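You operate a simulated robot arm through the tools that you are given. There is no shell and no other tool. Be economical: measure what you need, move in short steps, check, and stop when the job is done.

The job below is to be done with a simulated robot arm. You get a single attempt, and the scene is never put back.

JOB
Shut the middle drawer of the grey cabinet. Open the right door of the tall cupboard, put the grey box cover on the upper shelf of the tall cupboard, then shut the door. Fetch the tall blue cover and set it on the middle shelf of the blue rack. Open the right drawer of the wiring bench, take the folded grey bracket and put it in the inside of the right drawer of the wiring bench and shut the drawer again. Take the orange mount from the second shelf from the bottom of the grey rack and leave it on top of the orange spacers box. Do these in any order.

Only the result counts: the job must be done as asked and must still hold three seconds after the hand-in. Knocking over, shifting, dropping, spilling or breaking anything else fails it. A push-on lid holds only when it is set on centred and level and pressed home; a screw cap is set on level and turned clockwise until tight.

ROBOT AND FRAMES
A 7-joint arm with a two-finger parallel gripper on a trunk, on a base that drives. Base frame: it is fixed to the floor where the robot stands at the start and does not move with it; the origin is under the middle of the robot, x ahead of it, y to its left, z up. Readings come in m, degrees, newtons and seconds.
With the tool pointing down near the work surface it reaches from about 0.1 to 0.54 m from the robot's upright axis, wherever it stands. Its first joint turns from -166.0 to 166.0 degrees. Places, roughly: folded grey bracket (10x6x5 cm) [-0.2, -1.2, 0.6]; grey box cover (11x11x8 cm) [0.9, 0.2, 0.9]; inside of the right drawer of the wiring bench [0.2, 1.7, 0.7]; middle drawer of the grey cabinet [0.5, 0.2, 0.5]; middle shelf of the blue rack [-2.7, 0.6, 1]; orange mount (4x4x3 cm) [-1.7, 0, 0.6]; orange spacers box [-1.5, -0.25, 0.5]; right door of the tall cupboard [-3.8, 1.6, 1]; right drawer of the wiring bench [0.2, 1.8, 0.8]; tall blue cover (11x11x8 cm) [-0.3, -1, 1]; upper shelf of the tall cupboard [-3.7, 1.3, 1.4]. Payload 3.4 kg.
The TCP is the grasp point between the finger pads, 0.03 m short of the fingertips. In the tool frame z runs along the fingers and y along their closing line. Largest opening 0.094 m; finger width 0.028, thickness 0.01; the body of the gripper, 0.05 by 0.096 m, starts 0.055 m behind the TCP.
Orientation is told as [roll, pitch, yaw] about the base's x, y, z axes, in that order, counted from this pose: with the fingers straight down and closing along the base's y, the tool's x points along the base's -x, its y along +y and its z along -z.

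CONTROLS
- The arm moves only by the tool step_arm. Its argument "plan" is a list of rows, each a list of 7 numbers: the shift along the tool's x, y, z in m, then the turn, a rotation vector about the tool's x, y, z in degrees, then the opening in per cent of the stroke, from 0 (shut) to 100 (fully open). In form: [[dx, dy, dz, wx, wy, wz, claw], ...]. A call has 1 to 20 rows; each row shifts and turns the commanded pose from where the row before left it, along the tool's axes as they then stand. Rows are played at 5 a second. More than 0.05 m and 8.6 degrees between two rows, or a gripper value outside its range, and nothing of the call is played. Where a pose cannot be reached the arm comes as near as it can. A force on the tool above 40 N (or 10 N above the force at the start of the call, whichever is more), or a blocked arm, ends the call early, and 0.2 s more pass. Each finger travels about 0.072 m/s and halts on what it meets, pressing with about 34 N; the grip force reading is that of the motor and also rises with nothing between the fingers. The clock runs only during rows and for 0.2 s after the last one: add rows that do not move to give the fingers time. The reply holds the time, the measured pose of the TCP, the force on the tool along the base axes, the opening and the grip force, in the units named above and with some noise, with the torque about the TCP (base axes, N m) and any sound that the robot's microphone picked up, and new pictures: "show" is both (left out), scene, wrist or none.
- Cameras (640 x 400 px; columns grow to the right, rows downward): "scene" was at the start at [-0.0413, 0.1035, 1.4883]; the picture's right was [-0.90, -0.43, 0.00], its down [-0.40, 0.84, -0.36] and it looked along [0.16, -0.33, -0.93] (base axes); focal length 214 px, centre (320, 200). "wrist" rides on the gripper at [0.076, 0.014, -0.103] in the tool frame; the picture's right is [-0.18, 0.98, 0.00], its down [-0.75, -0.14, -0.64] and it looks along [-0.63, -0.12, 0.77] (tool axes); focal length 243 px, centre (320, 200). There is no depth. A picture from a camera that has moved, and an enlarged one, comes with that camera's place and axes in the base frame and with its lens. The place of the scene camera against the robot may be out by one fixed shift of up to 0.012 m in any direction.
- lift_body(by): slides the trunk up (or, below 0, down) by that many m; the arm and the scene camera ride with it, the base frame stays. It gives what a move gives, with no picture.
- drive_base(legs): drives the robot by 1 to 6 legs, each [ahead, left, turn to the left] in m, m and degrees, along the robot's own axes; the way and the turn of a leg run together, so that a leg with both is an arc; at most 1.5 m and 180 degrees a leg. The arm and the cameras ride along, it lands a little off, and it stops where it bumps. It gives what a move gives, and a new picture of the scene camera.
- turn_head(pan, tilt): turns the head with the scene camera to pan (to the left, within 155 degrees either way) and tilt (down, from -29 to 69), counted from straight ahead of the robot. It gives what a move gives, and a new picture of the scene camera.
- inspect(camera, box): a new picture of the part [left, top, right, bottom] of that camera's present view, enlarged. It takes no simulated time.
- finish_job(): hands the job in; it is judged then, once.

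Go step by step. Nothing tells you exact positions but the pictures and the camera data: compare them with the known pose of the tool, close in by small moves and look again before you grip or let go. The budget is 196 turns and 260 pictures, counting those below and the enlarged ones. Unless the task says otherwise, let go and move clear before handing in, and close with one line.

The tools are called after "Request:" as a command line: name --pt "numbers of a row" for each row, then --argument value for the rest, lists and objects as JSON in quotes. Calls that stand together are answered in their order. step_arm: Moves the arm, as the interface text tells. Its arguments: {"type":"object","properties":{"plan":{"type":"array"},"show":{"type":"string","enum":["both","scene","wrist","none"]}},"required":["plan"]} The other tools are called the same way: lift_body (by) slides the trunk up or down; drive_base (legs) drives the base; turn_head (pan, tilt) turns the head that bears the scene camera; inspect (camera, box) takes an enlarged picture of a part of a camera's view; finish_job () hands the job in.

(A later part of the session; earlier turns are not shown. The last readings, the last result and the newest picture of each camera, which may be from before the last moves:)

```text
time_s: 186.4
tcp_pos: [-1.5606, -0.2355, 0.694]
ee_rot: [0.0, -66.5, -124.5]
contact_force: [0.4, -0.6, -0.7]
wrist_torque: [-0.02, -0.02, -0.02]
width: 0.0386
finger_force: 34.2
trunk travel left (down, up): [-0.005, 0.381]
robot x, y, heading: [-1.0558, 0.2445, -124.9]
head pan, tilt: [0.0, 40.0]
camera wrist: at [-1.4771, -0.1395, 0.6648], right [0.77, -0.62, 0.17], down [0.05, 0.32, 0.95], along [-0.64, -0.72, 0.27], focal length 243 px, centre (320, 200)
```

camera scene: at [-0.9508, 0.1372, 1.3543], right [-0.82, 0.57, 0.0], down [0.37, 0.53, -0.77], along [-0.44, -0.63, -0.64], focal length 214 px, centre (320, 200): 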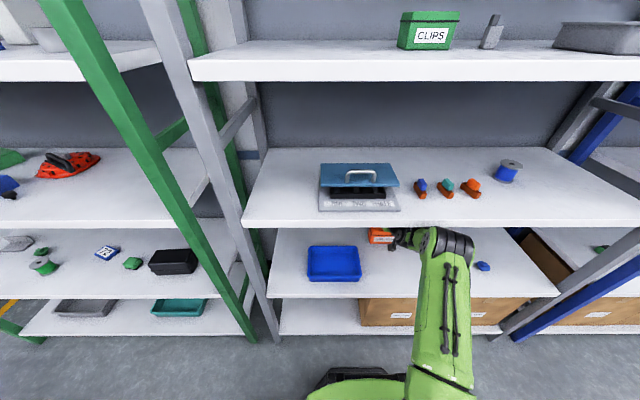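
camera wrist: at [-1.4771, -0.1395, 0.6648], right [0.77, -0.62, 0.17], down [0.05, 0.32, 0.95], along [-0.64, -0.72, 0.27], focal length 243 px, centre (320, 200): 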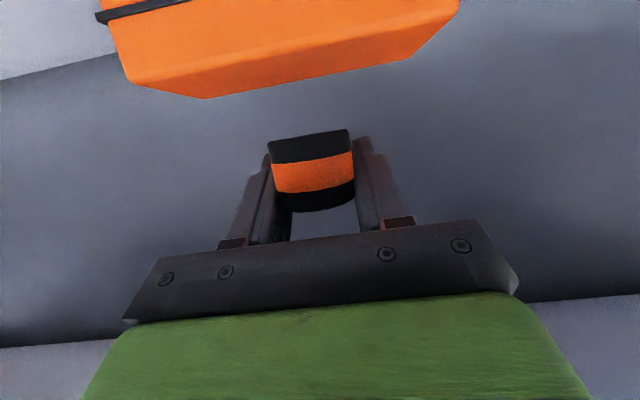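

The mount is over the box top's centre. I lower gently until contact.

Request:
step_arm --pt "0.011 0 0.0048 0 0 0 0" --pt "0.0055 0 0.0024 0 0 0 0" --pt "0.0037 0 0.0016 0 0 0 0" --show "wrist"

Request:
inspect --camera "scene" --box '[330, 210, 450, 285]'

```text
time_s: 187.2
tcp_pos: [-1.5583, -0.2344, 0.6717]
ee_rot: [0.0, -66.6, -124.5]
contact_force: [-0.3, -1.0, -0.4]
wrist_torque: [0.02, 0.0, 0.02]
width: 0.0391
finger_force: 33.8
trunk travel left (down, up): [-0.005, 0.381]
robot x, y, heading: [-1.0551, 0.2424, -124.8]
head pan, tilt: [0.0, 40.0]
camera wrist: at [-1.4764, -0.1398, 0.6419], right [0.77, -0.62, 0.17], down [0.05, 0.32, 0.95], along [-0.64, -0.72, 0.27], focal length 243 px, centre (320, 200)
```

wrist: 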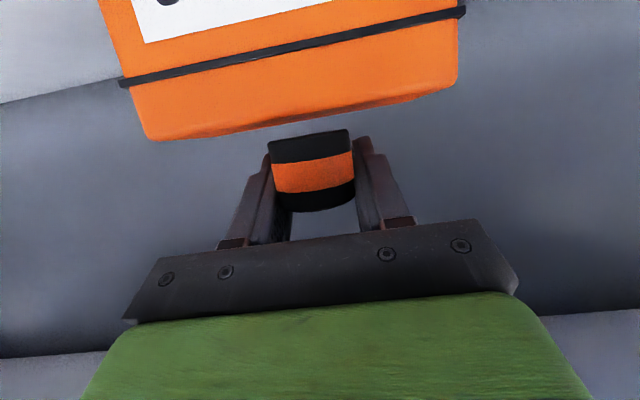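

```text
5.33 times, centred on (390, 248) of scene
camera zoom: at [-0.9504, 0.1378, 1.3544], right [-0.82, 0.57, 0.0], down [0.37, 0.53, -0.77], along [-0.44, -0.63, -0.64], focal length 1144 px, centre (-53, -53)
```

zoom: 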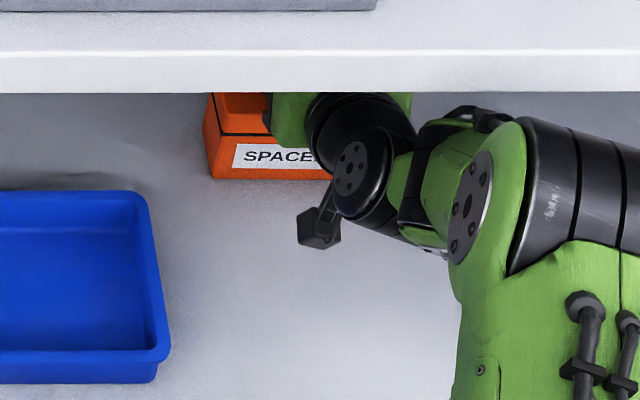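

Request:
step_arm --pt "0.0037 0 0.0016 0 0 0 0" --pt "0.0028 0 0.0012 0 0 0 0" --show "wrist"

```text
time_s: 187.8
tcp_pos: [-1.5591, -0.2343, 0.6632]
ee_rot: [0.0, -66.4, -124.6]
contact_force: [0.7, 0.3, -0.9]
wrist_torque: [-0.03, -0.04, -0.01]
width: 0.039
finger_force: 33.6
trunk travel left (down, up): [-0.005, 0.381]
robot x, y, heading: [-1.0545, 0.242, -125.0]
head pan, tilt: [0.0, 40.0]
camera wrist: at [-1.4762, -0.1396, 0.6346], right [0.77, -0.62, 0.17], down [0.05, 0.32, 0.95], along [-0.64, -0.72, 0.27], focal length 243 px, centre (320, 200)
```

wrist: 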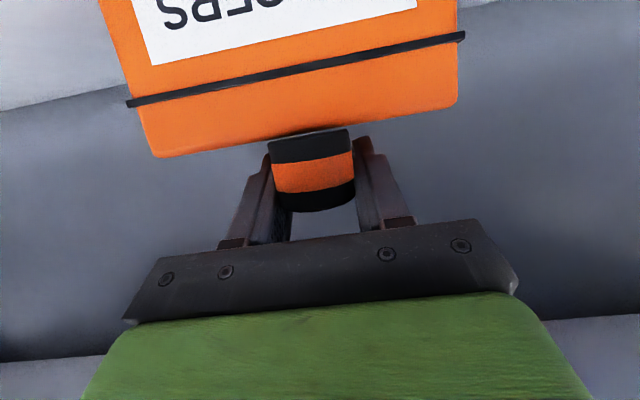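

Request:
step_arm --pt "0.0018 0 0.0008 0 0 0 0" --pt "0.0018 0 0.0008 0 0 0 0" --show "wrist"

```text
time_s: 188.4
tcp_pos: [-1.5603, -0.2357, 0.6632]
ee_rot: [0.0, -66.9, -124.5]
contact_force: [4.4, 1.6, 8.0]
wrist_torque: [0.26, -0.06, -0.13]
width: 0.039
finger_force: 33.7
trunk travel left (down, up): [-0.005, 0.381]
robot x, y, heading: [-1.0543, 0.2468, -124.9]
head pan, tilt: [0.0, 40.0]
camera wrist: at [-1.4773, -0.1398, 0.6333], right [0.77, -0.62, 0.17], down [0.05, 0.32, 0.95], along [-0.64, -0.72, 0.28], focal length 243 px, centre (320, 200)
```

wrist: 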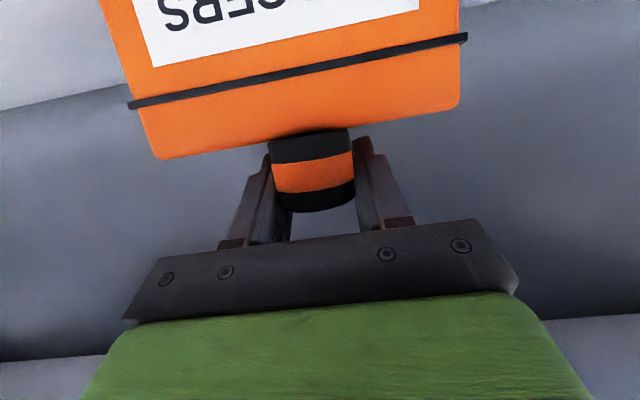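

Contact, but the mount may overhang the box front slightly. I lift 8 mm, go 18 mm further in and set down again.

Request:
step_arm --pt "-0.0073 0 -0.0032 0 0 0 0" --pt "-0.0036 0 0.0083 0 0 0 0" --pt "-0.0036 0 0.0083 0 0 0 0" --pt "0.0045 0 0.002 0 0 0 0" --pt "0.0025 0 0.001 0 0 0 0" --show "wrist"

```text
time_s: 189.6
tcp_pos: [-1.5695, -0.2474, 0.6626]
ee_rot: [-0.2, -66.7, -124.3]
contact_force: [-0.4, 2.3, 7.5]
wrist_torque: [0.23, 0.05, -0.02]
width: 0.039
finger_force: 34.4
trunk travel left (down, up): [-0.005, 0.381]
robot x, y, heading: [-1.0573, 0.2435, -124.8]
head pan, tilt: [0.0, 40.0]
camera wrist: at [-1.488, -0.1541, 0.6332], right [0.77, -0.62, 0.17], down [0.05, 0.32, 0.95], along [-0.64, -0.72, 0.28], focal length 243 px, centre (320, 200)
```

wrist: 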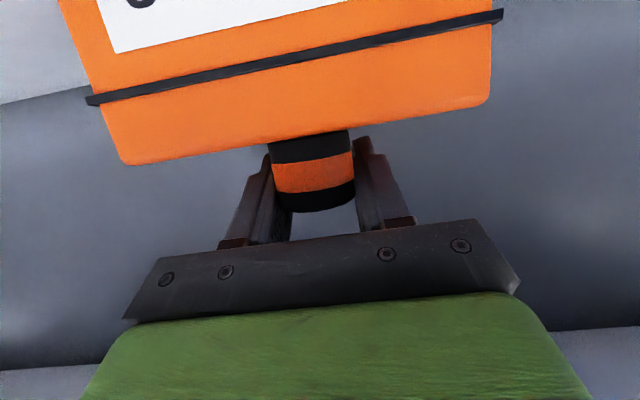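

Now it's well inside the box top. I open slowly and withdraw along the tool.

Request:
step_arm --pt "0.0009 0 0.0004 0 0 0 0" --pt "0 0 0 0 0 0 45" --pt "0 0 0 0 0 0 50" --pt "0 0 0 0 0 0 60" --pt "0 0 0 0 0 0 80" --pt "0 0 0 0 0 0 100" --pt "0 0 0 0 0 0 100" --show "wrist"

```text
time_s: 191.2
tcp_pos: [-1.5702, -0.2487, 0.6597]
ee_rot: [0.0, -66.5, -124.6]
contact_force: [-0.4, 0.5, -0.9]
wrist_torque: [0.0, -0.03, 0.05]
width: 0.0939
finger_force: 0.0
trunk travel left (down, up): [-0.005, 0.381]
robot x, y, heading: [-1.0549, 0.245, -124.9]
head pan, tilt: [0.0, 40.0]
camera wrist: at [-1.4873, -0.1541, 0.6304], right [0.77, -0.62, 0.17], down [0.05, 0.32, 0.95], along [-0.64, -0.72, 0.27], focal length 243 px, centre (320, 200)
```

wrist: 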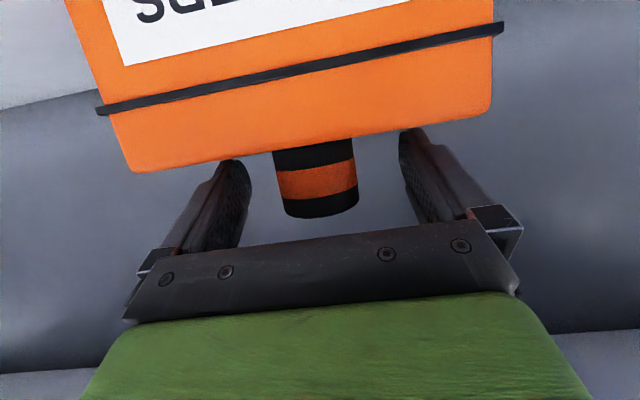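

Request:
step_arm --pt "0 0 -0.02 0 0 0 100" --pt "0 0 -0.03 0 0 0 100" --pt "0 0 -0.03 0 0 0 100" --show "none"

Request:
drive_base --legs '[[-0.33, 0, 0]]'

Request:
inspect --camera "scene" --box '[250, 120, 500, 270]'

```text
time_s: 192.0
tcp_pos: [-1.5265, -0.1887, 0.6922]
ee_rot: [0.0, -66.7, -124.6]
contact_force: [0.2, -0.4, -0.5]
wrist_torque: [0.01, -0.01, 0.01]
width: 0.0942
finger_force: 0.0
trunk travel left (down, up): [-0.005, 0.381]
robot x, y, heading: [-1.0522, 0.2432, -124.7]
head pan, tilt: [0.0, 40.0]
```

```text
time_s: 194.2
tcp_pos: [-1.3386, 0.0826, 0.6913]
ee_rot: [0.0, -66.7, -124.5]
contact_force: [0.0, 0.0, 0.1]
wrist_torque: [-0.01, 0.04, -0.01]
width: 0.0939
finger_force: 0.1
trunk travel left (down, up): [-0.005, 0.381]
robot x, y, heading: [-0.865, 0.5161, -124.8]
head pan, tilt: [0.0, 40.0]
camera scene: at [-0.7612, 0.4095, 1.3544], right [-0.82, 0.57, 0.0], down [0.37, 0.53, -0.77], along [-0.44, -0.63, -0.64], focal length 214 px, centre (320, 200)
```

scene: 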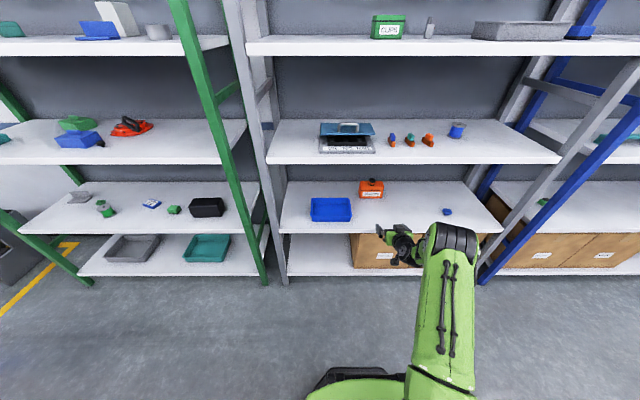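

```text
2.56 times, centred on (375, 195) of scene
camera zoom: at [-0.7612, 0.4095, 1.3544], right [-0.82, 0.57, 0.0], down [0.37, 0.53, -0.77], along [-0.44, -0.63, -0.64], focal length 549 px, centre (179, 213)
```

zoom: 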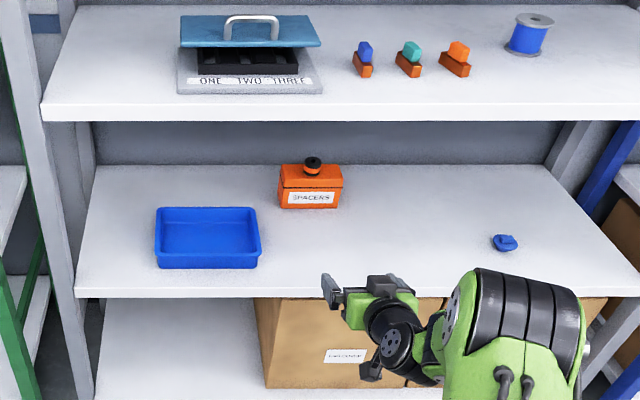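

The mount stands on the spacers box. Now back for the grey cover: raise trunk, retract, drive along the aisle and turn to the cabinet.

Request:
lift_body --by 0.38

Request:
step_arm --pt "0.0136 0 -0.0312 0 8 0 100" --pt "0.0136 0 -0.0312 0 8 0 100" --pt "0.02 0 -0.028 0 3.5 0 100" --pt "0.024 0 -0.026 0 0 0 100" --pt "0.024 0 -0.026 0 0 0 100" --pt "-0.02 0 -0.018 0 0 0 100" --pt "-0.02 0 -0.018 0 0 0 100" --show "none"

Request:
drive_base --legs '[[-0.05, 1.45, 0], [0, 0, 90], [0, 0, 90]]'

Request:
turn_head --pan 0 --tilt 50

```text
time_s: 197.9
tcp_pos: [-1.3375, 0.0813, 1.071]
ee_rot: [0.0, -66.6, -124.5]
contact_force: [-0.4, -0.2, -0.7]
wrist_torque: [-0.03, -0.01, 0.01]
width: 0.094
finger_force: 0.0
trunk travel left (down, up): [-0.385, 0.001]
robot x, y, heading: [-0.8674, 0.5193, -124.7]
head pan, tilt: [0.0, 40.0]
```

```text
time_s: 199.5
tcp_pos: [-1.24, 0.2249, 1.1324]
ee_rot: [0.0, -47.1, -124.6]
contact_force: [-0.2, 0.0, -0.8]
wrist_torque: [0.01, -0.03, -0.03]
width: 0.0941
finger_force: 0.2
trunk travel left (down, up): [-0.385, 0.001]
robot x, y, heading: [-0.8677, 0.5127, -124.9]
head pan, tilt: [0.0, 40.0]
```

```text
time_s: 214.2
tcp_pos: [0.6972, 0.0688, 1.1299]
ee_rot: [0.0, -46.9, 57.9]
contact_force: [0.5, 0.8, -0.4]
wrist_torque: [0.01, 0.0, 0.02]
width: 0.0938
finger_force: 0.1
trunk travel left (down, up): [-0.385, 0.001]
robot x, y, heading: [0.3377, -0.2332, 57.6]
head pan, tilt: [0.0, 40.0]
camera scene: at [0.2149, -0.1304, 1.7336], right [0.84, -0.54, 0.0], down [-0.34, -0.54, -0.77], along [0.41, 0.65, -0.64], focal length 214 px, centre (320, 200)
```

scene: 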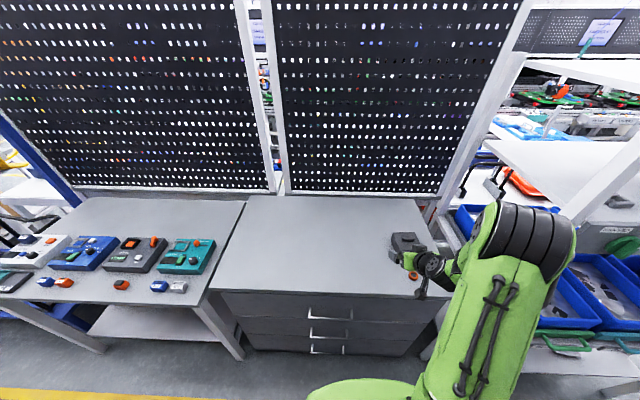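

```text
time_s: 214.9
tcp_pos: [0.6966, 0.0707, 1.1312]
ee_rot: [0.0, -47.1, 57.9]
contact_force: [0.3, -0.8, 0.1]
wrist_torque: [-0.01, 0.02, 0.04]
width: 0.094
finger_force: 0.1
trunk travel left (down, up): [-0.385, 0.001]
robot x, y, heading: [0.3337, -0.2359, 57.6]
head pan, tilt: [0.0, 50.0]
camera scene: at [0.2106, -0.1371, 1.7195], right [0.84, -0.54, 0.0], down [-0.41, -0.65, -0.64], along [0.34, 0.54, -0.77], focal length 214 px, centre (320, 200)
```

scene: 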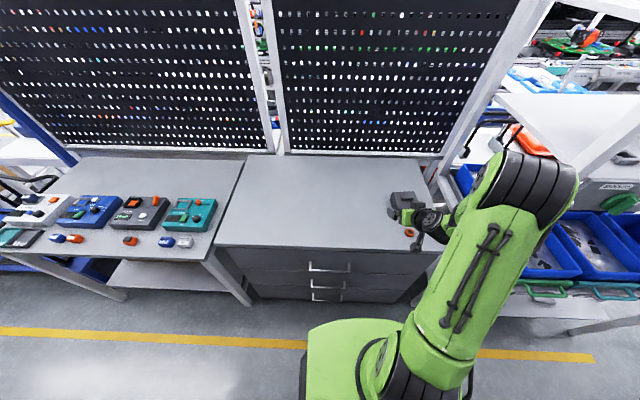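

I square up on the cabinet and move to the cover.

Request:
drive_base --legs '[[0.04, -0.076, -2.4]]'

Request:
step_arm --pt "0 0 0 0 0 0 100" --show "wrist"

```text
time_s: 216.0
tcp_pos: [0.7978, 0.0445, 1.1313]
ee_rot: [0.1, -47.0, 55.4]
contact_force: [1.5, 0.4, -0.5]
wrist_torque: [0.03, 0.01, 0.03]
width: 0.094
finger_force: 0.1
trunk travel left (down, up): [-0.385, 0.001]
robot x, y, heading: [0.423, -0.2406, 55.1]
head pan, tilt: [0.0, 50.0]
camera scene: at [0.3038, -0.1413, 1.7196], right [0.82, -0.57, 0.0], down [-0.44, -0.63, -0.64], along [0.37, 0.53, -0.77], focal length 214 px, centre (320, 200)
```

scene: 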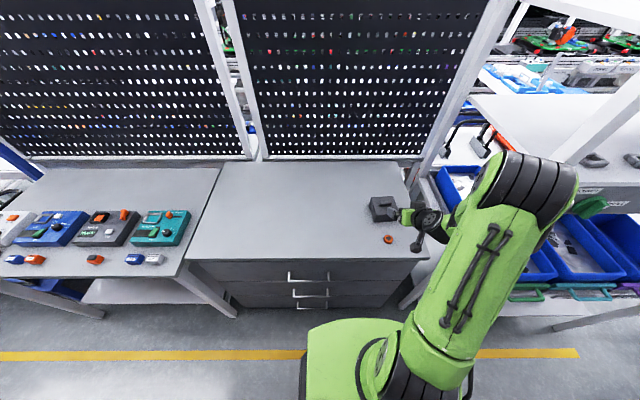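

```text
time_s: 216.4
tcp_pos: [0.7968, 0.0437, 1.1332]
ee_rot: [0.0, -47.1, 55.5]
contact_force: [0.5, -0.4, 0.7]
wrist_torque: [0.01, -0.01, -0.03]
width: 0.094
finger_force: 0.0
trunk travel left (down, up): [-0.385, 0.001]
robot x, y, heading: [0.4244, -0.2435, 55.0]
head pan, tilt: [0.0, 50.0]
camera wrist: at [0.7124, -0.0507, 1.1452], right [-0.74, 0.66, 0.13], down [0.14, -0.04, 0.99], along [0.66, 0.75, -0.06], focal length 243 px, centre (320, 200)
```

wrist: 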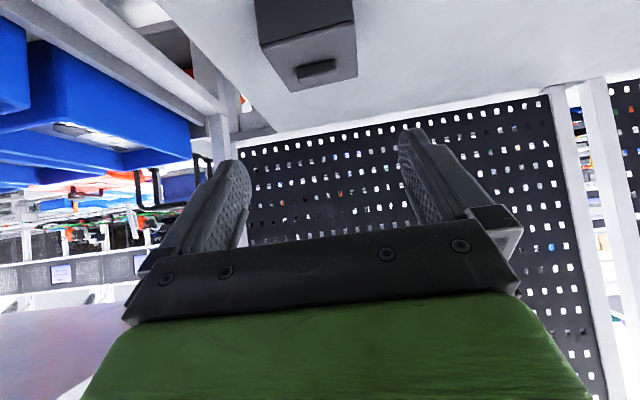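

Request:
step_arm --pt "0 0 0.04 0 0 0 100" --pt "0 0 0.04 0 0 0 100" --pt "0 0 0.04 0 0 0 100" --pt "0 0 0.04 0 0 0 100" --show "wrist"

```text
time_s: 217.4
tcp_pos: [0.8649, 0.1421, 1.0189]
ee_rot: [0.0, -47.0, 55.4]
contact_force: [-0.2, 1.5, 0.1]
wrist_torque: [0.0, -0.01, -0.03]
width: 0.0938
finger_force: 0.0
trunk travel left (down, up): [-0.385, 0.001]
robot x, y, heading: [0.4258, -0.2437, 55.3]
head pan, tilt: [0.0, 50.0]
camera wrist: at [0.7809, 0.0464, 1.033], right [-0.74, 0.66, 0.14], down [0.14, -0.04, 0.99], along [0.66, 0.75, -0.06], focal length 243 px, centre (320, 200)
```

wrist: 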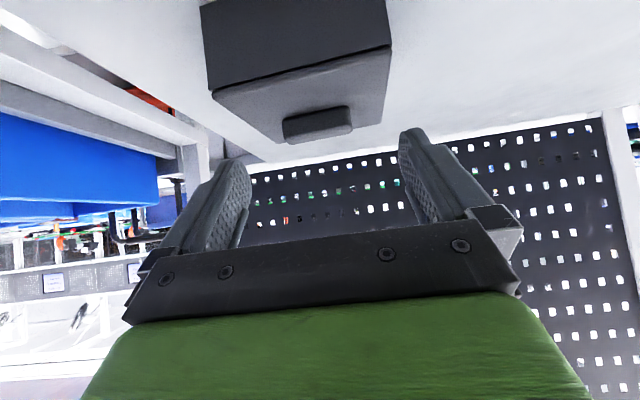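

Request:
step_arm --pt "-0.004 -0.0015 0.025 0 0 0 100" --pt "-0.003 -0.0015 0.022 0 0 0 100" --pt "-0.003 0 0.014 0 0 0 100" --show "wrist"

```text
time_s: 218.2
tcp_pos: [0.8949, 0.1837, 0.9883]
ee_rot: [0.0, -47.2, 55.5]
contact_force: [-1.4, -2.7, 7.3]
wrist_torque: [-0.05, -0.05, -0.06]
width: 0.094
finger_force: 0.0
trunk travel left (down, up): [-0.385, 0.001]
robot x, y, heading: [0.4265, -0.2441, 55.1]
head pan, tilt: [0.0, 50.0]
camera wrist: at [0.8113, 0.0865, 1.0022], right [-0.74, 0.66, 0.14], down [0.14, -0.05, 0.99], along [0.66, 0.75, -0.06], focal length 243 px, centre (320, 200)
```

wrist: 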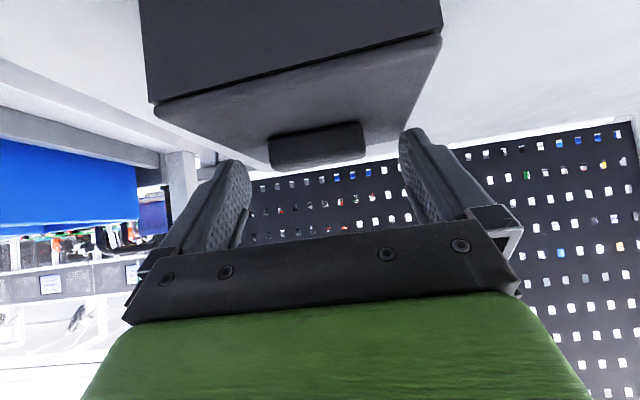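

Request:
step_arm --pt "-0.003 0 0.002 0 0 0 100" --pt "0 0 0 0 0 0 60" --pt "0 0 0 0 0 0 30" --pt "0 0 0 0 0 0 10" --pt "0 0 0 0 0 0 0" --pt "0 0 0 0 0 0 0" --pt "-0.0074 0 -0.0068 0 0 0 0" --pt "-0.0147 0 -0.0135 0 0 0 0" --pt "-0.0147 0 -0.0135 0 0 0 0" --pt "-0.022 0 -0.02 0 0 0 0" --pt "-0.022 0 -0.02 0 0 0 0" --show "wrist"

```text
time_s: 220.6
tcp_pos: [0.8975, 0.1853, 1.0955]
ee_rot: [0.0, -47.0, 55.4]
contact_force: [0.6, 0.3, -0.8]
wrist_torque: [0.04, -0.03, 0.0]
width: 0.052
finger_force: 33.8
trunk travel left (down, up): [-0.385, 0.001]
robot x, y, heading: [0.4177, -0.2445, 55.1]
head pan, tilt: [0.0, 50.0]
camera wrist: at [0.8142, 0.0897, 1.1092], right [-0.74, 0.66, 0.14], down [0.14, -0.04, 0.99], along [0.66, 0.75, -0.06], focal length 243 px, centre (320, 200)
```

wrist: 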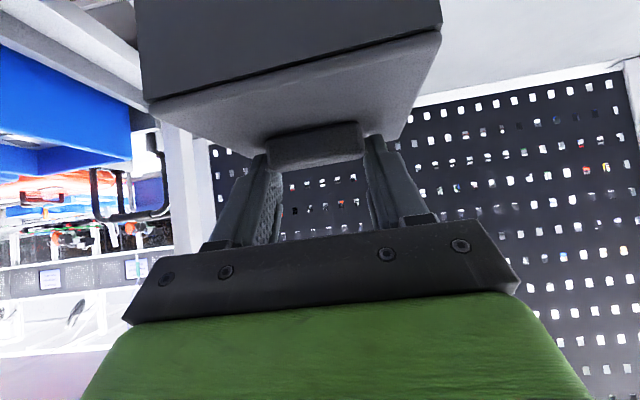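

Held. I retract, back off, turn to face the racks and carry it down the aisle.

Request:
step_arm --pt "0.0238 0 -0.0256 0 0 0 0" --pt "0.0238 0 -0.0256 0 0 0 0" --pt "0.0238 0 -0.0256 0 0 0 0" --pt "0.0238 0 -0.0256 0 0 0 0" --pt "0.0238 0 -0.0256 0 0 0 0" --pt "0.01 0 -0.0256 0 0 0 0" --show "none"

Request:
drive_base --legs '[[-0.17, 0, 0], [0, 0, 90], [0, 0, 90], [0, -1.4, 0]]'

```text
time_s: 222.0
tcp_pos: [0.7806, 0.0216, 1.1082]
ee_rot: [0.1, -47.2, 55.4]
contact_force: [0.5, 0.3, -1.4]
wrist_torque: [-0.02, 0.01, 0.02]
width: 0.0519
finger_force: 34.3
trunk travel left (down, up): [-0.385, 0.001]
robot x, y, heading: [0.4232, -0.2457, 55.1]
head pan, tilt: [0.0, 50.0]
```

```text
time_s: 237.7
tcp_pos: [-1.1567, 0.3077, 1.1069]
ee_rot: [0.1, -46.9, -130.2]
contact_force: [0.1, 0.0, -1.5]
wrist_torque: [0.02, 0.04, 0.01]
width: 0.0514
finger_force: 33.7
trunk travel left (down, up): [-0.385, 0.001]
robot x, y, heading: [-0.774, 0.5371, -130.7]
head pan, tilt: [0.0, 50.0]
camera scene: at [-0.6751, 0.429, 1.7195], right [-0.76, 0.65, 0.0], down [0.5, 0.58, -0.64], along [-0.42, -0.49, -0.77], focal length 214 px, centre (320, 200)
```

scene: 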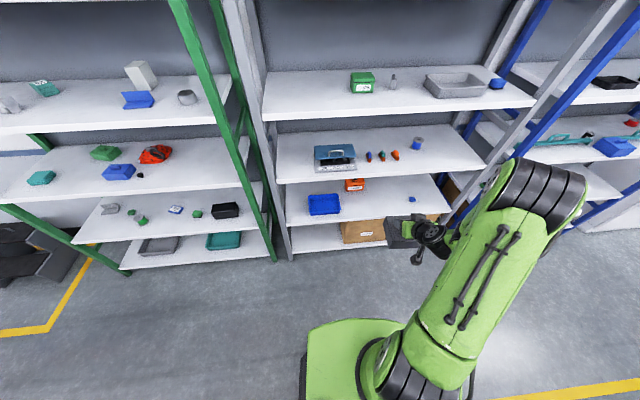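

Request:
drive_base --legs '[[0.12, 0, 5.9], [0, -1.4, 0], [0, -1.2, 0]]'

Request:
turn_head --pan -15 --tilt 25

```text
time_s: 251.0
tcp_pos: [-3.3318, 1.5807, 1.1088]
ee_rot: [0.1, -47.1, -123.5]
contact_force: [-0.1, 0.0, -1.6]
wrist_torque: [0.01, 0.01, -0.03]
width: 0.0514
finger_force: 34.3
trunk travel left (down, up): [-0.385, 0.001]
robot x, y, heading: [-2.979, 1.8518, -124.0]
head pan, tilt: [0.0, 50.0]
camera scene: at [-2.8669, 1.7564, 1.7195], right [-0.83, 0.56, 0.0], down [0.43, 0.64, -0.64], along [-0.36, -0.53, -0.77], focal length 214 px, centre (320, 200)
```

scene: 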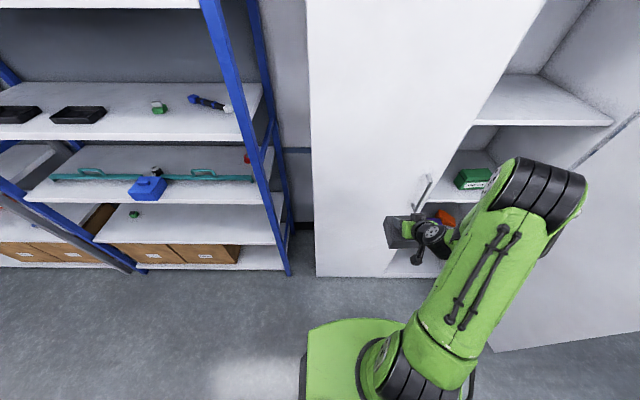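

```text
time_s: 251.8
tcp_pos: [-3.3333, 1.5811, 1.1083]
ee_rot: [0.0, -47.0, -123.6]
contact_force: [-0.9, 0.2, -1.2]
wrist_torque: [-0.03, 0.0, -0.01]
width: 0.0514
finger_force: 34.3
trunk travel left (down, up): [-0.385, 0.001]
robot x, y, heading: [-2.9757, 1.8553, -124.0]
head pan, tilt: [-15.0, 25.0]
camera scene: at [-2.893, 1.7596, 1.7569], right [-0.66, 0.75, 0.0], down [0.32, 0.28, -0.91], along [-0.68, -0.59, -0.42], focal length 214 px, centre (320, 200)
```

scene: 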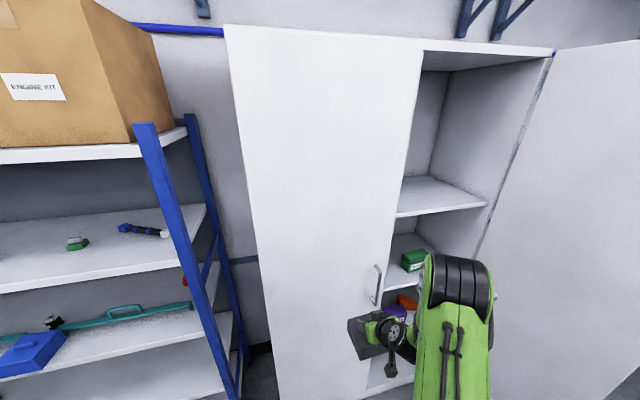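

The cupboard is open with its upper shelf at about z 1.36. I raise the cover to shelf height out here first.

Request:
step_arm --pt "-0.033 0 -0.0306 0 0 0 0" --pt "-0.033 0 -0.0306 0 0 0 0" --pt "-0.033 0 -0.0306 0 0 0 0" --pt "-0.033 0 -0.0306 0 0 0 0" --pt "-0.033 0 -0.0306 0 0 0 0" --pt "-0.033 0 -0.0306 0 0 0 0" --pt "-0.033 0 -0.0306 0 0 0 0" --pt "-0.033 0 -0.0306 0 0 0 0" --pt "-0.033 0 -0.0306 0 0 0 0" --show "both"

```text
time_s: 253.8
tcp_pos: [-3.3343, 1.5798, 1.513]
ee_rot: [0.1, -46.9, -123.8]
contact_force: [-0.1, -0.5, -0.8]
wrist_torque: [0.03, 0.02, -0.01]
width: 0.0514
finger_force: 34.2
trunk travel left (down, up): [-0.385, 0.001]
robot x, y, heading: [-2.9756, 1.8542, -123.8]
head pan, tilt: [-15.0, 25.0]
camera scene: at [-2.8941, 1.7598, 1.757], right [-0.66, 0.75, 0.0], down [0.32, 0.28, -0.91], along [-0.68, -0.59, -0.42], focal length 214 px, centre (320, 200)
camera wrist: at [-3.252, 1.6779, 1.5268], right [0.75, -0.65, 0.14], down [-0.14, 0.04, 0.99], along [-0.65, -0.76, -0.06], focal length 243 px, centre (320, 200)
```

scene: 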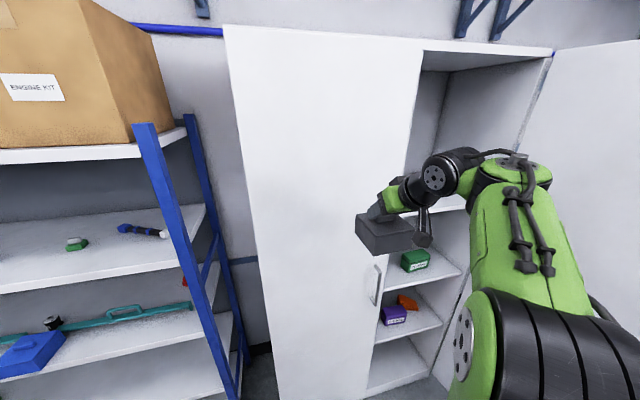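
wrist: 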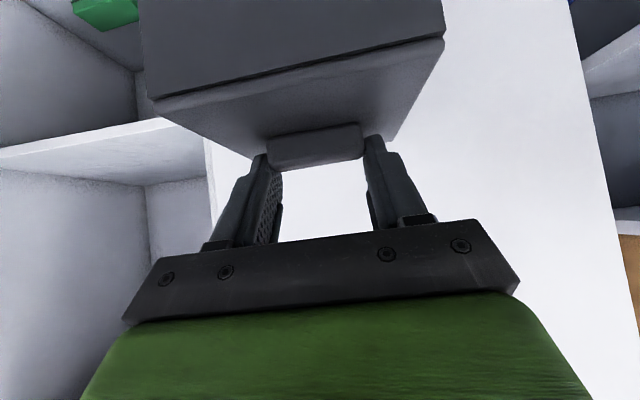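

At height. The elbow stands out to the right, so I back off a little and extend the arm forward to narrow the profile before entering beside the open door.

Request:
drive_base --legs '[[-0.17, 0, -0.8]]'

Request:
step_arm --pt "-0.0245 0 0.0264 0 0 0 0" --pt "-0.0245 0 0.0264 0 0 0 0" --pt "-0.0245 0 0.0264 0 0 0 0" --pt "-0.0245 0 0.0264 0 0 0 0" --pt "-0.0245 0 0.0264 0 0 0 0" --show "scene"

```text
time_s: 255.3
tcp_pos: [-3.2393, 1.7281, 1.5123]
ee_rot: [-0.1, -47.0, -124.5]
contact_force: [-0.5, 0.5, -1.5]
wrist_torque: [-0.04, 0.0, 0.01]
width: 0.0513
finger_force: 34.0
trunk travel left (down, up): [-0.385, 0.001]
robot x, y, heading: [-2.8774, 1.9988, -124.4]
head pan, tilt: [-15.0, 25.0]
camera scene: at [-2.7957, 1.9028, 1.757], right [-0.64, 0.76, 0.0], down [0.32, 0.27, -0.91], along [-0.69, -0.58, -0.42], focal length 214 px, centre (320, 200)
```

scene: 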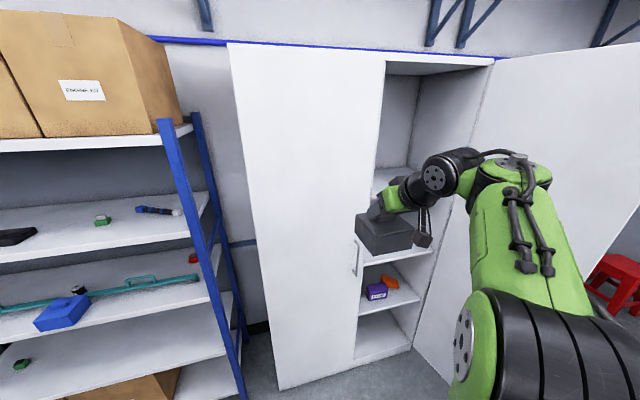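

```text
time_s: 256.5
tcp_pos: [-3.3256, 1.5922, 1.5055]
ee_rot: [0.0, -47.0, -124.4]
contact_force: [0.5, -0.4, -1.8]
wrist_torque: [0.02, 0.0, -0.04]
width: 0.0514
finger_force: 33.8
out of reach, approached as far as the arm can: row 5
trunk travel left (down, up): [-0.385, 0.001]
robot x, y, heading: [-2.8745, 1.996, -125.0]
head pan, tilt: [-15.0, 25.0]
camera scene: at [-2.7944, 1.9027, 1.7569], right [-0.64, 0.76, 0.0], down [0.32, 0.27, -0.91], along [-0.69, -0.58, -0.42], focal length 214 px, centre (320, 200)
```

scene: 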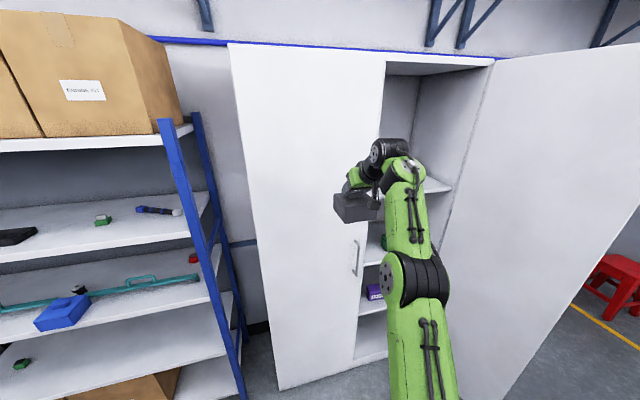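

The arm is slim now. I move right to line up with the opening and look at the shelf.

Request:
drive_base --legs '[[0, -0.37, 0]]'

Request:
turn_head --pan 10 --tilt 20

Request:
step_arm --pt "0 0 0 0 0 0 0" --show "wrist"

```text
time_s: 258.9
tcp_pos: [-3.6375, 1.8071, 1.5041]
ee_rot: [0.2, -47.0, -124.3]
contact_force: [0.6, 0.6, -0.8]
wrist_torque: [0.02, -0.03, 0.0]
width: 0.0512
finger_force: 33.5
trunk travel left (down, up): [-0.385, 0.001]
robot x, y, heading: [-3.1884, 2.2189, -124.6]
head pan, tilt: [-15.0, 25.0]
camera scene: at [-3.1094, 2.1205, 1.757], right [-0.65, 0.76, 0.0], down [0.32, 0.27, -0.91], along [-0.69, -0.59, -0.42], focal length 214 px, centre (320, 200)
```

scene: 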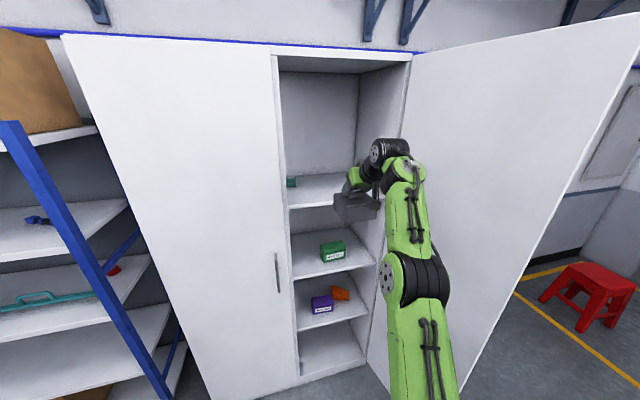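

```text
time_s: 259.8
tcp_pos: [-3.6378, 1.8062, 1.5041]
ee_rot: [0.0, -46.9, -124.3]
contact_force: [0.9, -0.5, -1.5]
wrist_torque: [-0.04, -0.01, 0.04]
width: 0.051
finger_force: 34.2
trunk travel left (down, up): [-0.385, 0.001]
robot x, y, heading: [-3.193, 2.2137, -124.6]
head pan, tilt: [10.0, 20.0]
camera scene: at [-3.0776, 2.0953, 1.765], right [-0.91, 0.42, 0.0], down [0.14, 0.31, -0.94], along [-0.39, -0.85, -0.34], focal length 214 px, centre (320, 200)
```

scene: 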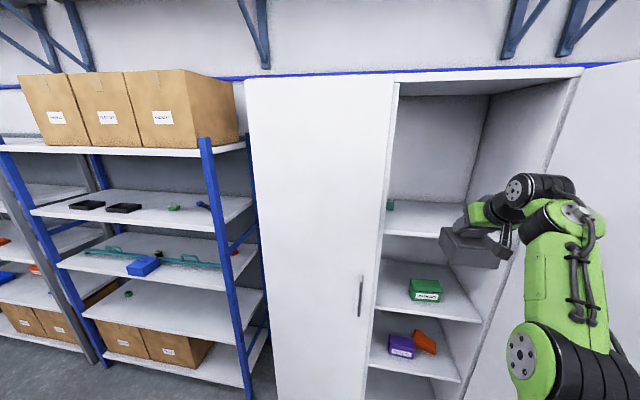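

```text
time_s: 260.2
tcp_pos: [-3.6376, 1.8068, 1.5055]
ee_rot: [0.0, -47.0, -124.2]
contact_force: [-0.1, -1.1, -1.5]
wrist_torque: [-0.02, -0.04, -0.01]
width: 0.0512
finger_force: 33.5
trunk travel left (down, up): [-0.385, 0.001]
robot x, y, heading: [-3.1907, 2.213, -124.6]
head pan, tilt: [10.0, 20.0]
camera wrist: at [-3.5544, 1.9045, 1.519], right [0.74, -0.66, 0.14], down [-0.14, 0.04, 0.99], along [-0.65, -0.75, -0.06], focal length 243 px, centre (320, 200)
```

wrist: 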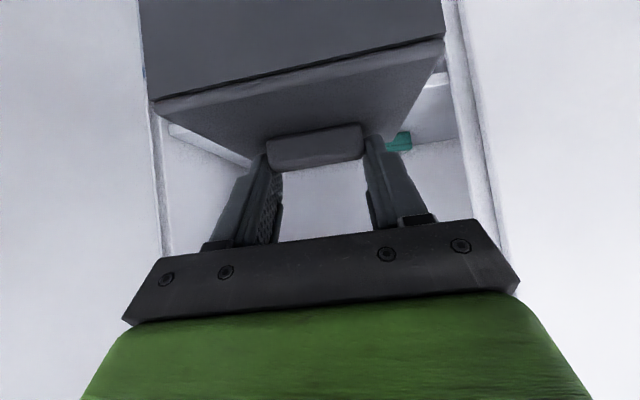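

Clear: the shelf middle is empty, a teal item sits far back-left. I drive in 0.3 m.

Request:
drive_base --legs '[[0.3, 0, 0]]'

Request:
step_arm --pt "0 0 0 0 0 0 0" --show "wrist"

Request:
inspect --camera "scene" --box '[340, 60, 620, 300]'

```text
time_s: 262.3
tcp_pos: [-3.8107, 1.5585, 1.5044]
ee_rot: [0.0, -47.0, -124.3]
contact_force: [-0.3, -0.5, -0.3]
wrist_torque: [0.03, 0.02, -0.01]
width: 0.0513
finger_force: 34.2
trunk travel left (down, up): [-0.385, 0.001]
robot x, y, heading: [-3.3637, 1.9641, -124.8]
head pan, tilt: [10.0, 20.0]
camera scene: at [-3.2501, 1.8461, 1.765], right [-0.91, 0.42, 0.0], down [0.14, 0.31, -0.94], along [-0.39, -0.85, -0.34], focal length 214 px, centre (320, 200)
```

scene: 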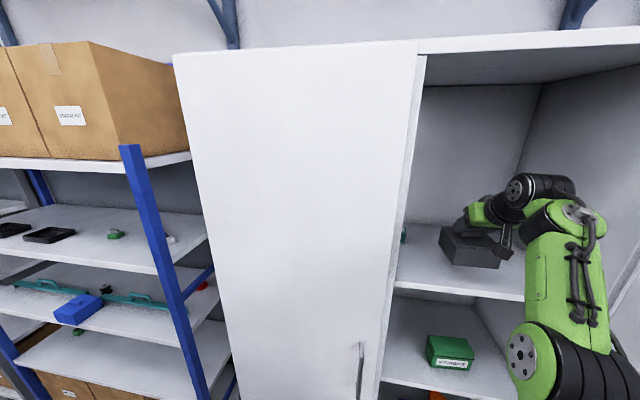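

```text
time_s: 262.7
tcp_pos: [-3.8096, 1.561, 1.5049]
ee_rot: [0.0, -47.0, -124.3]
contact_force: [0.0, 0.3, -1.2]
wrist_torque: [-0.01, 0.01, -0.03]
width: 0.0512
finger_force: 33.9
trunk travel left (down, up): [-0.385, 0.001]
robot x, y, heading: [-3.3645, 1.9658, -124.9]
head pan, tilt: [10.0, 20.0]
camera wrist: at [-3.7263, 1.6575, 1.5194], right [0.74, -0.66, 0.14], down [-0.14, 0.04, 0.99], along [-0.66, -0.75, -0.06], focal length 243 px, centre (320, 200)
```

wrist: 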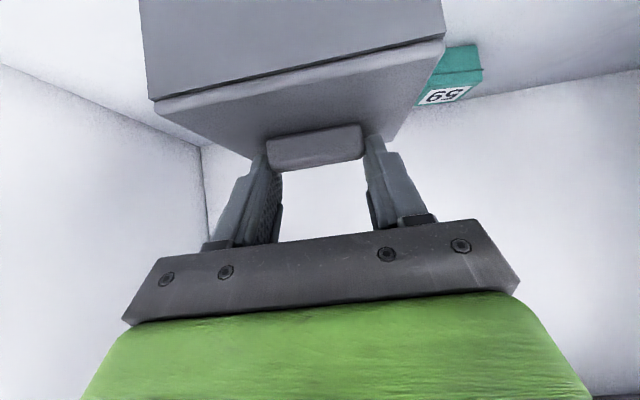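

```text
1.67 times, centred on (480, 180) of scene
camera zoom: at [-3.2492, 1.8474, 1.7651], right [-0.91, 0.42, 0.0], down [0.14, 0.31, -0.94], along [-0.39, -0.85, -0.34], focal length 358 px, centre (53, 233)
```

zoom: 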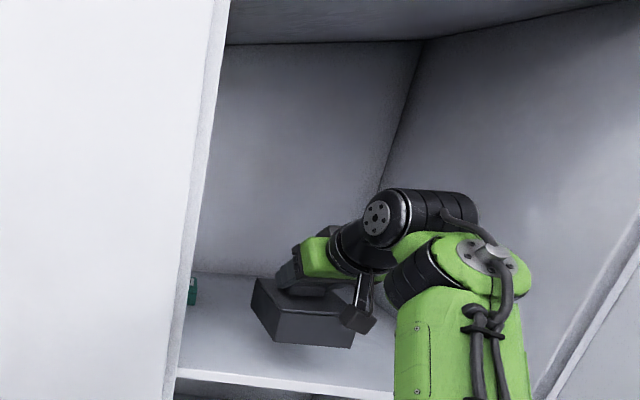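

Box is over the shelf; I go 4 cm deeper, then lower to contact.

Request:
drive_base --legs '[[0.045, 0, 0]]'

Request:
step_arm --pt "0.0147 0 0.0136 0 0 0 0" --pt "0.0073 0 0.0068 0 0 0 0" --pt "0.0073 0 0.0068 0 0 0 0" --show "wrist"

Request:
inspect --camera "scene" --box '[340, 120, 620, 330]'

```text
time_s: 263.6
tcp_pos: [-3.8343, 1.5255, 1.5066]
ee_rot: [0.0, -47.1, -124.2]
contact_force: [-0.2, -0.3, -1.2]
wrist_torque: [0.02, 0.0, 0.0]
width: 0.0513
finger_force: 34.1
trunk travel left (down, up): [-0.385, 0.001]
robot x, y, heading: [-3.3854, 1.9283, -125.0]
head pan, tilt: [10.0, 20.0]
camera scene: at [-3.2736, 1.8119, 1.7651], right [-0.91, 0.42, 0.0], down [0.14, 0.31, -0.94], along [-0.39, -0.85, -0.34], focal length 214 px, centre (320, 200)
```

scene: 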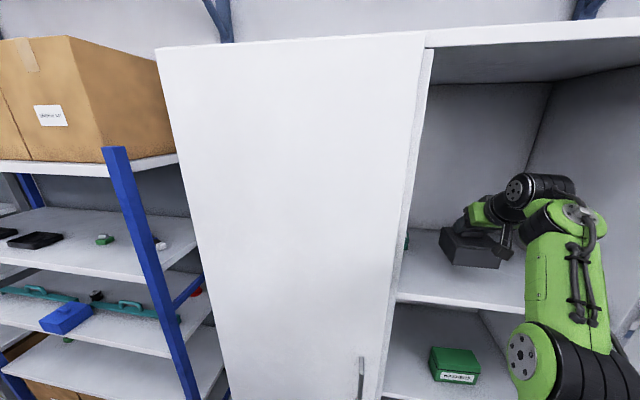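

```text
time_s: 264.4
tcp_pos: [-3.8363, 1.5241, 1.4664]
ee_rot: [0.0, -47.2, -124.3]
contact_force: [0.1, -0.3, -1.4]
wrist_torque: [0.0, -0.01, -0.01]
width: 0.0512
finger_force: 33.8
trunk travel left (down, up): [-0.385, 0.001]
robot x, y, heading: [-3.3894, 1.9332, -124.6]
head pan, tilt: [10.0, 20.0]
camera wrist: at [-3.752, 1.6217, 1.4794], right [0.74, -0.66, 0.14], down [-0.14, 0.04, 0.99], along [-0.66, -0.75, -0.06], focal length 243 px, centre (320, 200)
```

wrist: 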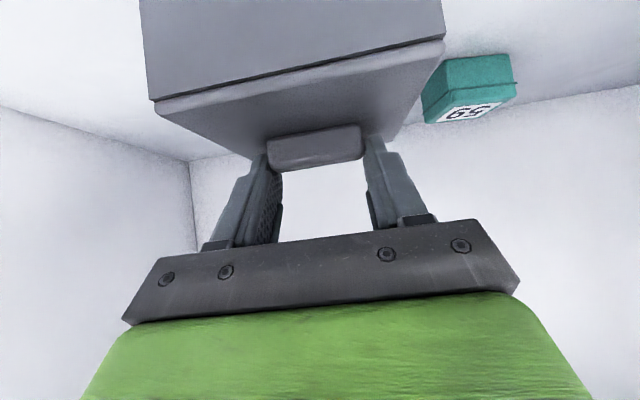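

```text
1.90 times, centred on (480, 225) of scene
camera zoom: at [-3.2746, 1.811, 1.7651], right [-0.91, 0.42, 0.0], down [0.14, 0.31, -0.94], along [-0.39, -0.85, -0.34], focal length 408 px, centre (15, 152)
```

zoom: 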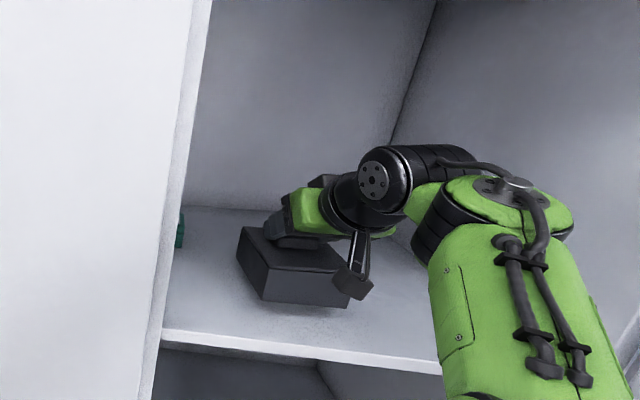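

Request:
step_arm --pt "0.0044 0 0.0041 0 0 0 0" --pt "0.0029 0 0.0027 0 0 0 0" --pt "0.0029 0 0.0027 0 0 0 0" --show "none"

```text
time_s: 265.2
tcp_pos: [-3.8351, 1.5227, 1.4514]
ee_rot: [-0.1, -47.1, -124.3]
contact_force: [0.3, -0.1, -0.9]
wrist_torque: [0.01, 0.0, 0.01]
width: 0.0512
finger_force: 33.9
trunk travel left (down, up): [-0.385, 0.001]
robot x, y, heading: [-3.391, 1.9278, -124.6]
head pan, tilt: [10.0, 20.0]
```

Request:
step_arm --pt "0.0029 0 0.0027 0 0 0 0" --pt "0.0022 0 0.002 0 0 0 0" --pt "0.0022 0 0.002 0 0 0 0" --show "wrist"

Request:
inspect --camera "scene" --box '[400, 180, 560, 320]'

```text
time_s: 266.0
tcp_pos: [-3.8357, 1.5238, 1.4414]
ee_rot: [0.1, -46.9, -124.4]
contact_force: [0.3, 0.2, -0.9]
wrist_torque: [-0.03, -0.01, -0.01]
width: 0.0511
finger_force: 33.9
trunk travel left (down, up): [-0.385, 0.001]
robot x, y, heading: [-3.3906, 1.9291, -124.6]
head pan, tilt: [10.0, 20.0]
camera wrist: at [-3.7531, 1.6213, 1.4557], right [0.74, -0.66, 0.13], down [-0.14, 0.04, 0.99], along [-0.66, -0.75, -0.06], focal length 243 px, centre (320, 200)
```

wrist: 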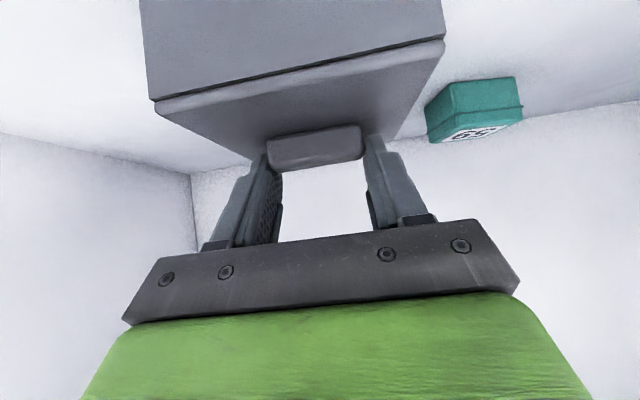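

```text
2.86 times, centred on (480, 250) of scene
camera zoom: at [-3.2747, 1.8108, 1.765], right [-0.91, 0.42, 0.0], down [0.14, 0.31, -0.94], along [-0.39, -0.85, -0.34], focal length 613 px, centre (-137, 57)
```

zoom: 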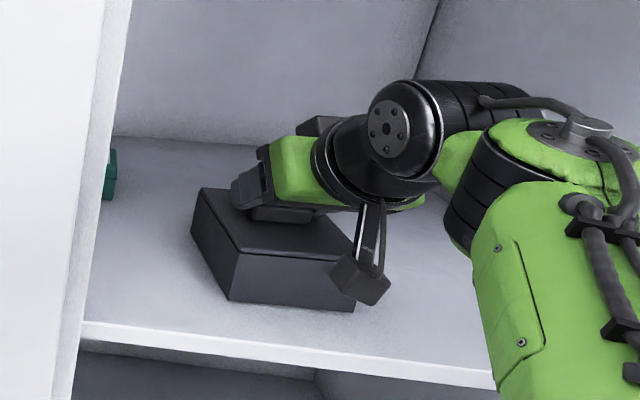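

Request:
step_arm --pt "0.0029 0 0.0027 0 0 0 0" --pt "0.0029 0 0.0027 0 0 0 0" --pt "0.0022 0 0.002 0 0 0 0" --pt "0.0022 0 0.002 0 0 0 0" --show "none"

```text
time_s: 266.9
tcp_pos: [-3.8363, 1.5249, 1.4388]
ee_rot: [-0.4, -48.4, -124.0]
contact_force: [-0.9, 2.4, 7.1]
wrist_torque: [0.31, -0.54, 0.2]
width: 0.0508
finger_force: 34.5
trunk travel left (down, up): [-0.385, 0.001]
robot x, y, heading: [-3.3879, 1.9344, -124.8]
head pan, tilt: [10.0, 20.0]
stopped in row 4: the force on the tool passed its limit at 43 N (the readings are from after the stop); the commanded pose is now the measured one
```

Set down on the shelf. I open slowly, free the finger and withdraw.

Request:
step_arm --pt "0 0 0 0 0 0 55" --pt "0 0 0 0 0 0 62" --pt "0 0 0 0 0 0 72" --pt "0 0 0 0 0 0 86" --pt "0 0 0 0 0 0 100" --pt "0 0 0 0 0 0 100" --show "wrist"

```text
time_s: 268.3
tcp_pos: [-3.8359, 1.5248, 1.4374]
ee_rot: [-0.4, -48.5, -124.3]
contact_force: [-3.4, 0.9, 13.4]
wrist_torque: [-0.41, -0.37, -0.1]
width: 0.0919
finger_force: 0.1
trunk travel left (down, up): [-0.385, 0.001]
robot x, y, heading: [-3.3887, 1.9321, -124.5]
head pan, tilt: [10.0, 20.0]
camera wrist: at [-3.7526, 1.6226, 1.4492], right [0.74, -0.66, 0.13], down [-0.12, 0.06, 0.99], along [-0.66, -0.75, -0.04], focal length 243 px, centre (320, 200)
```

wrist: 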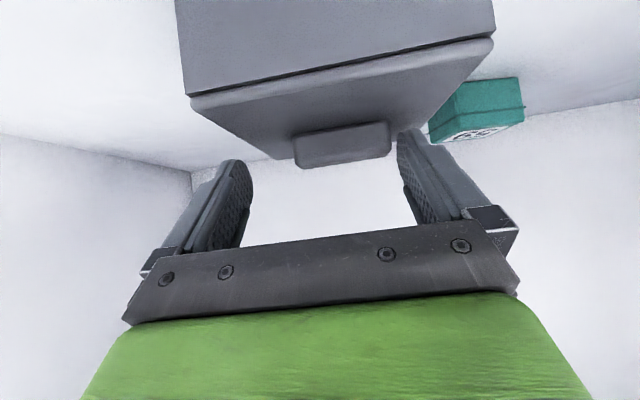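

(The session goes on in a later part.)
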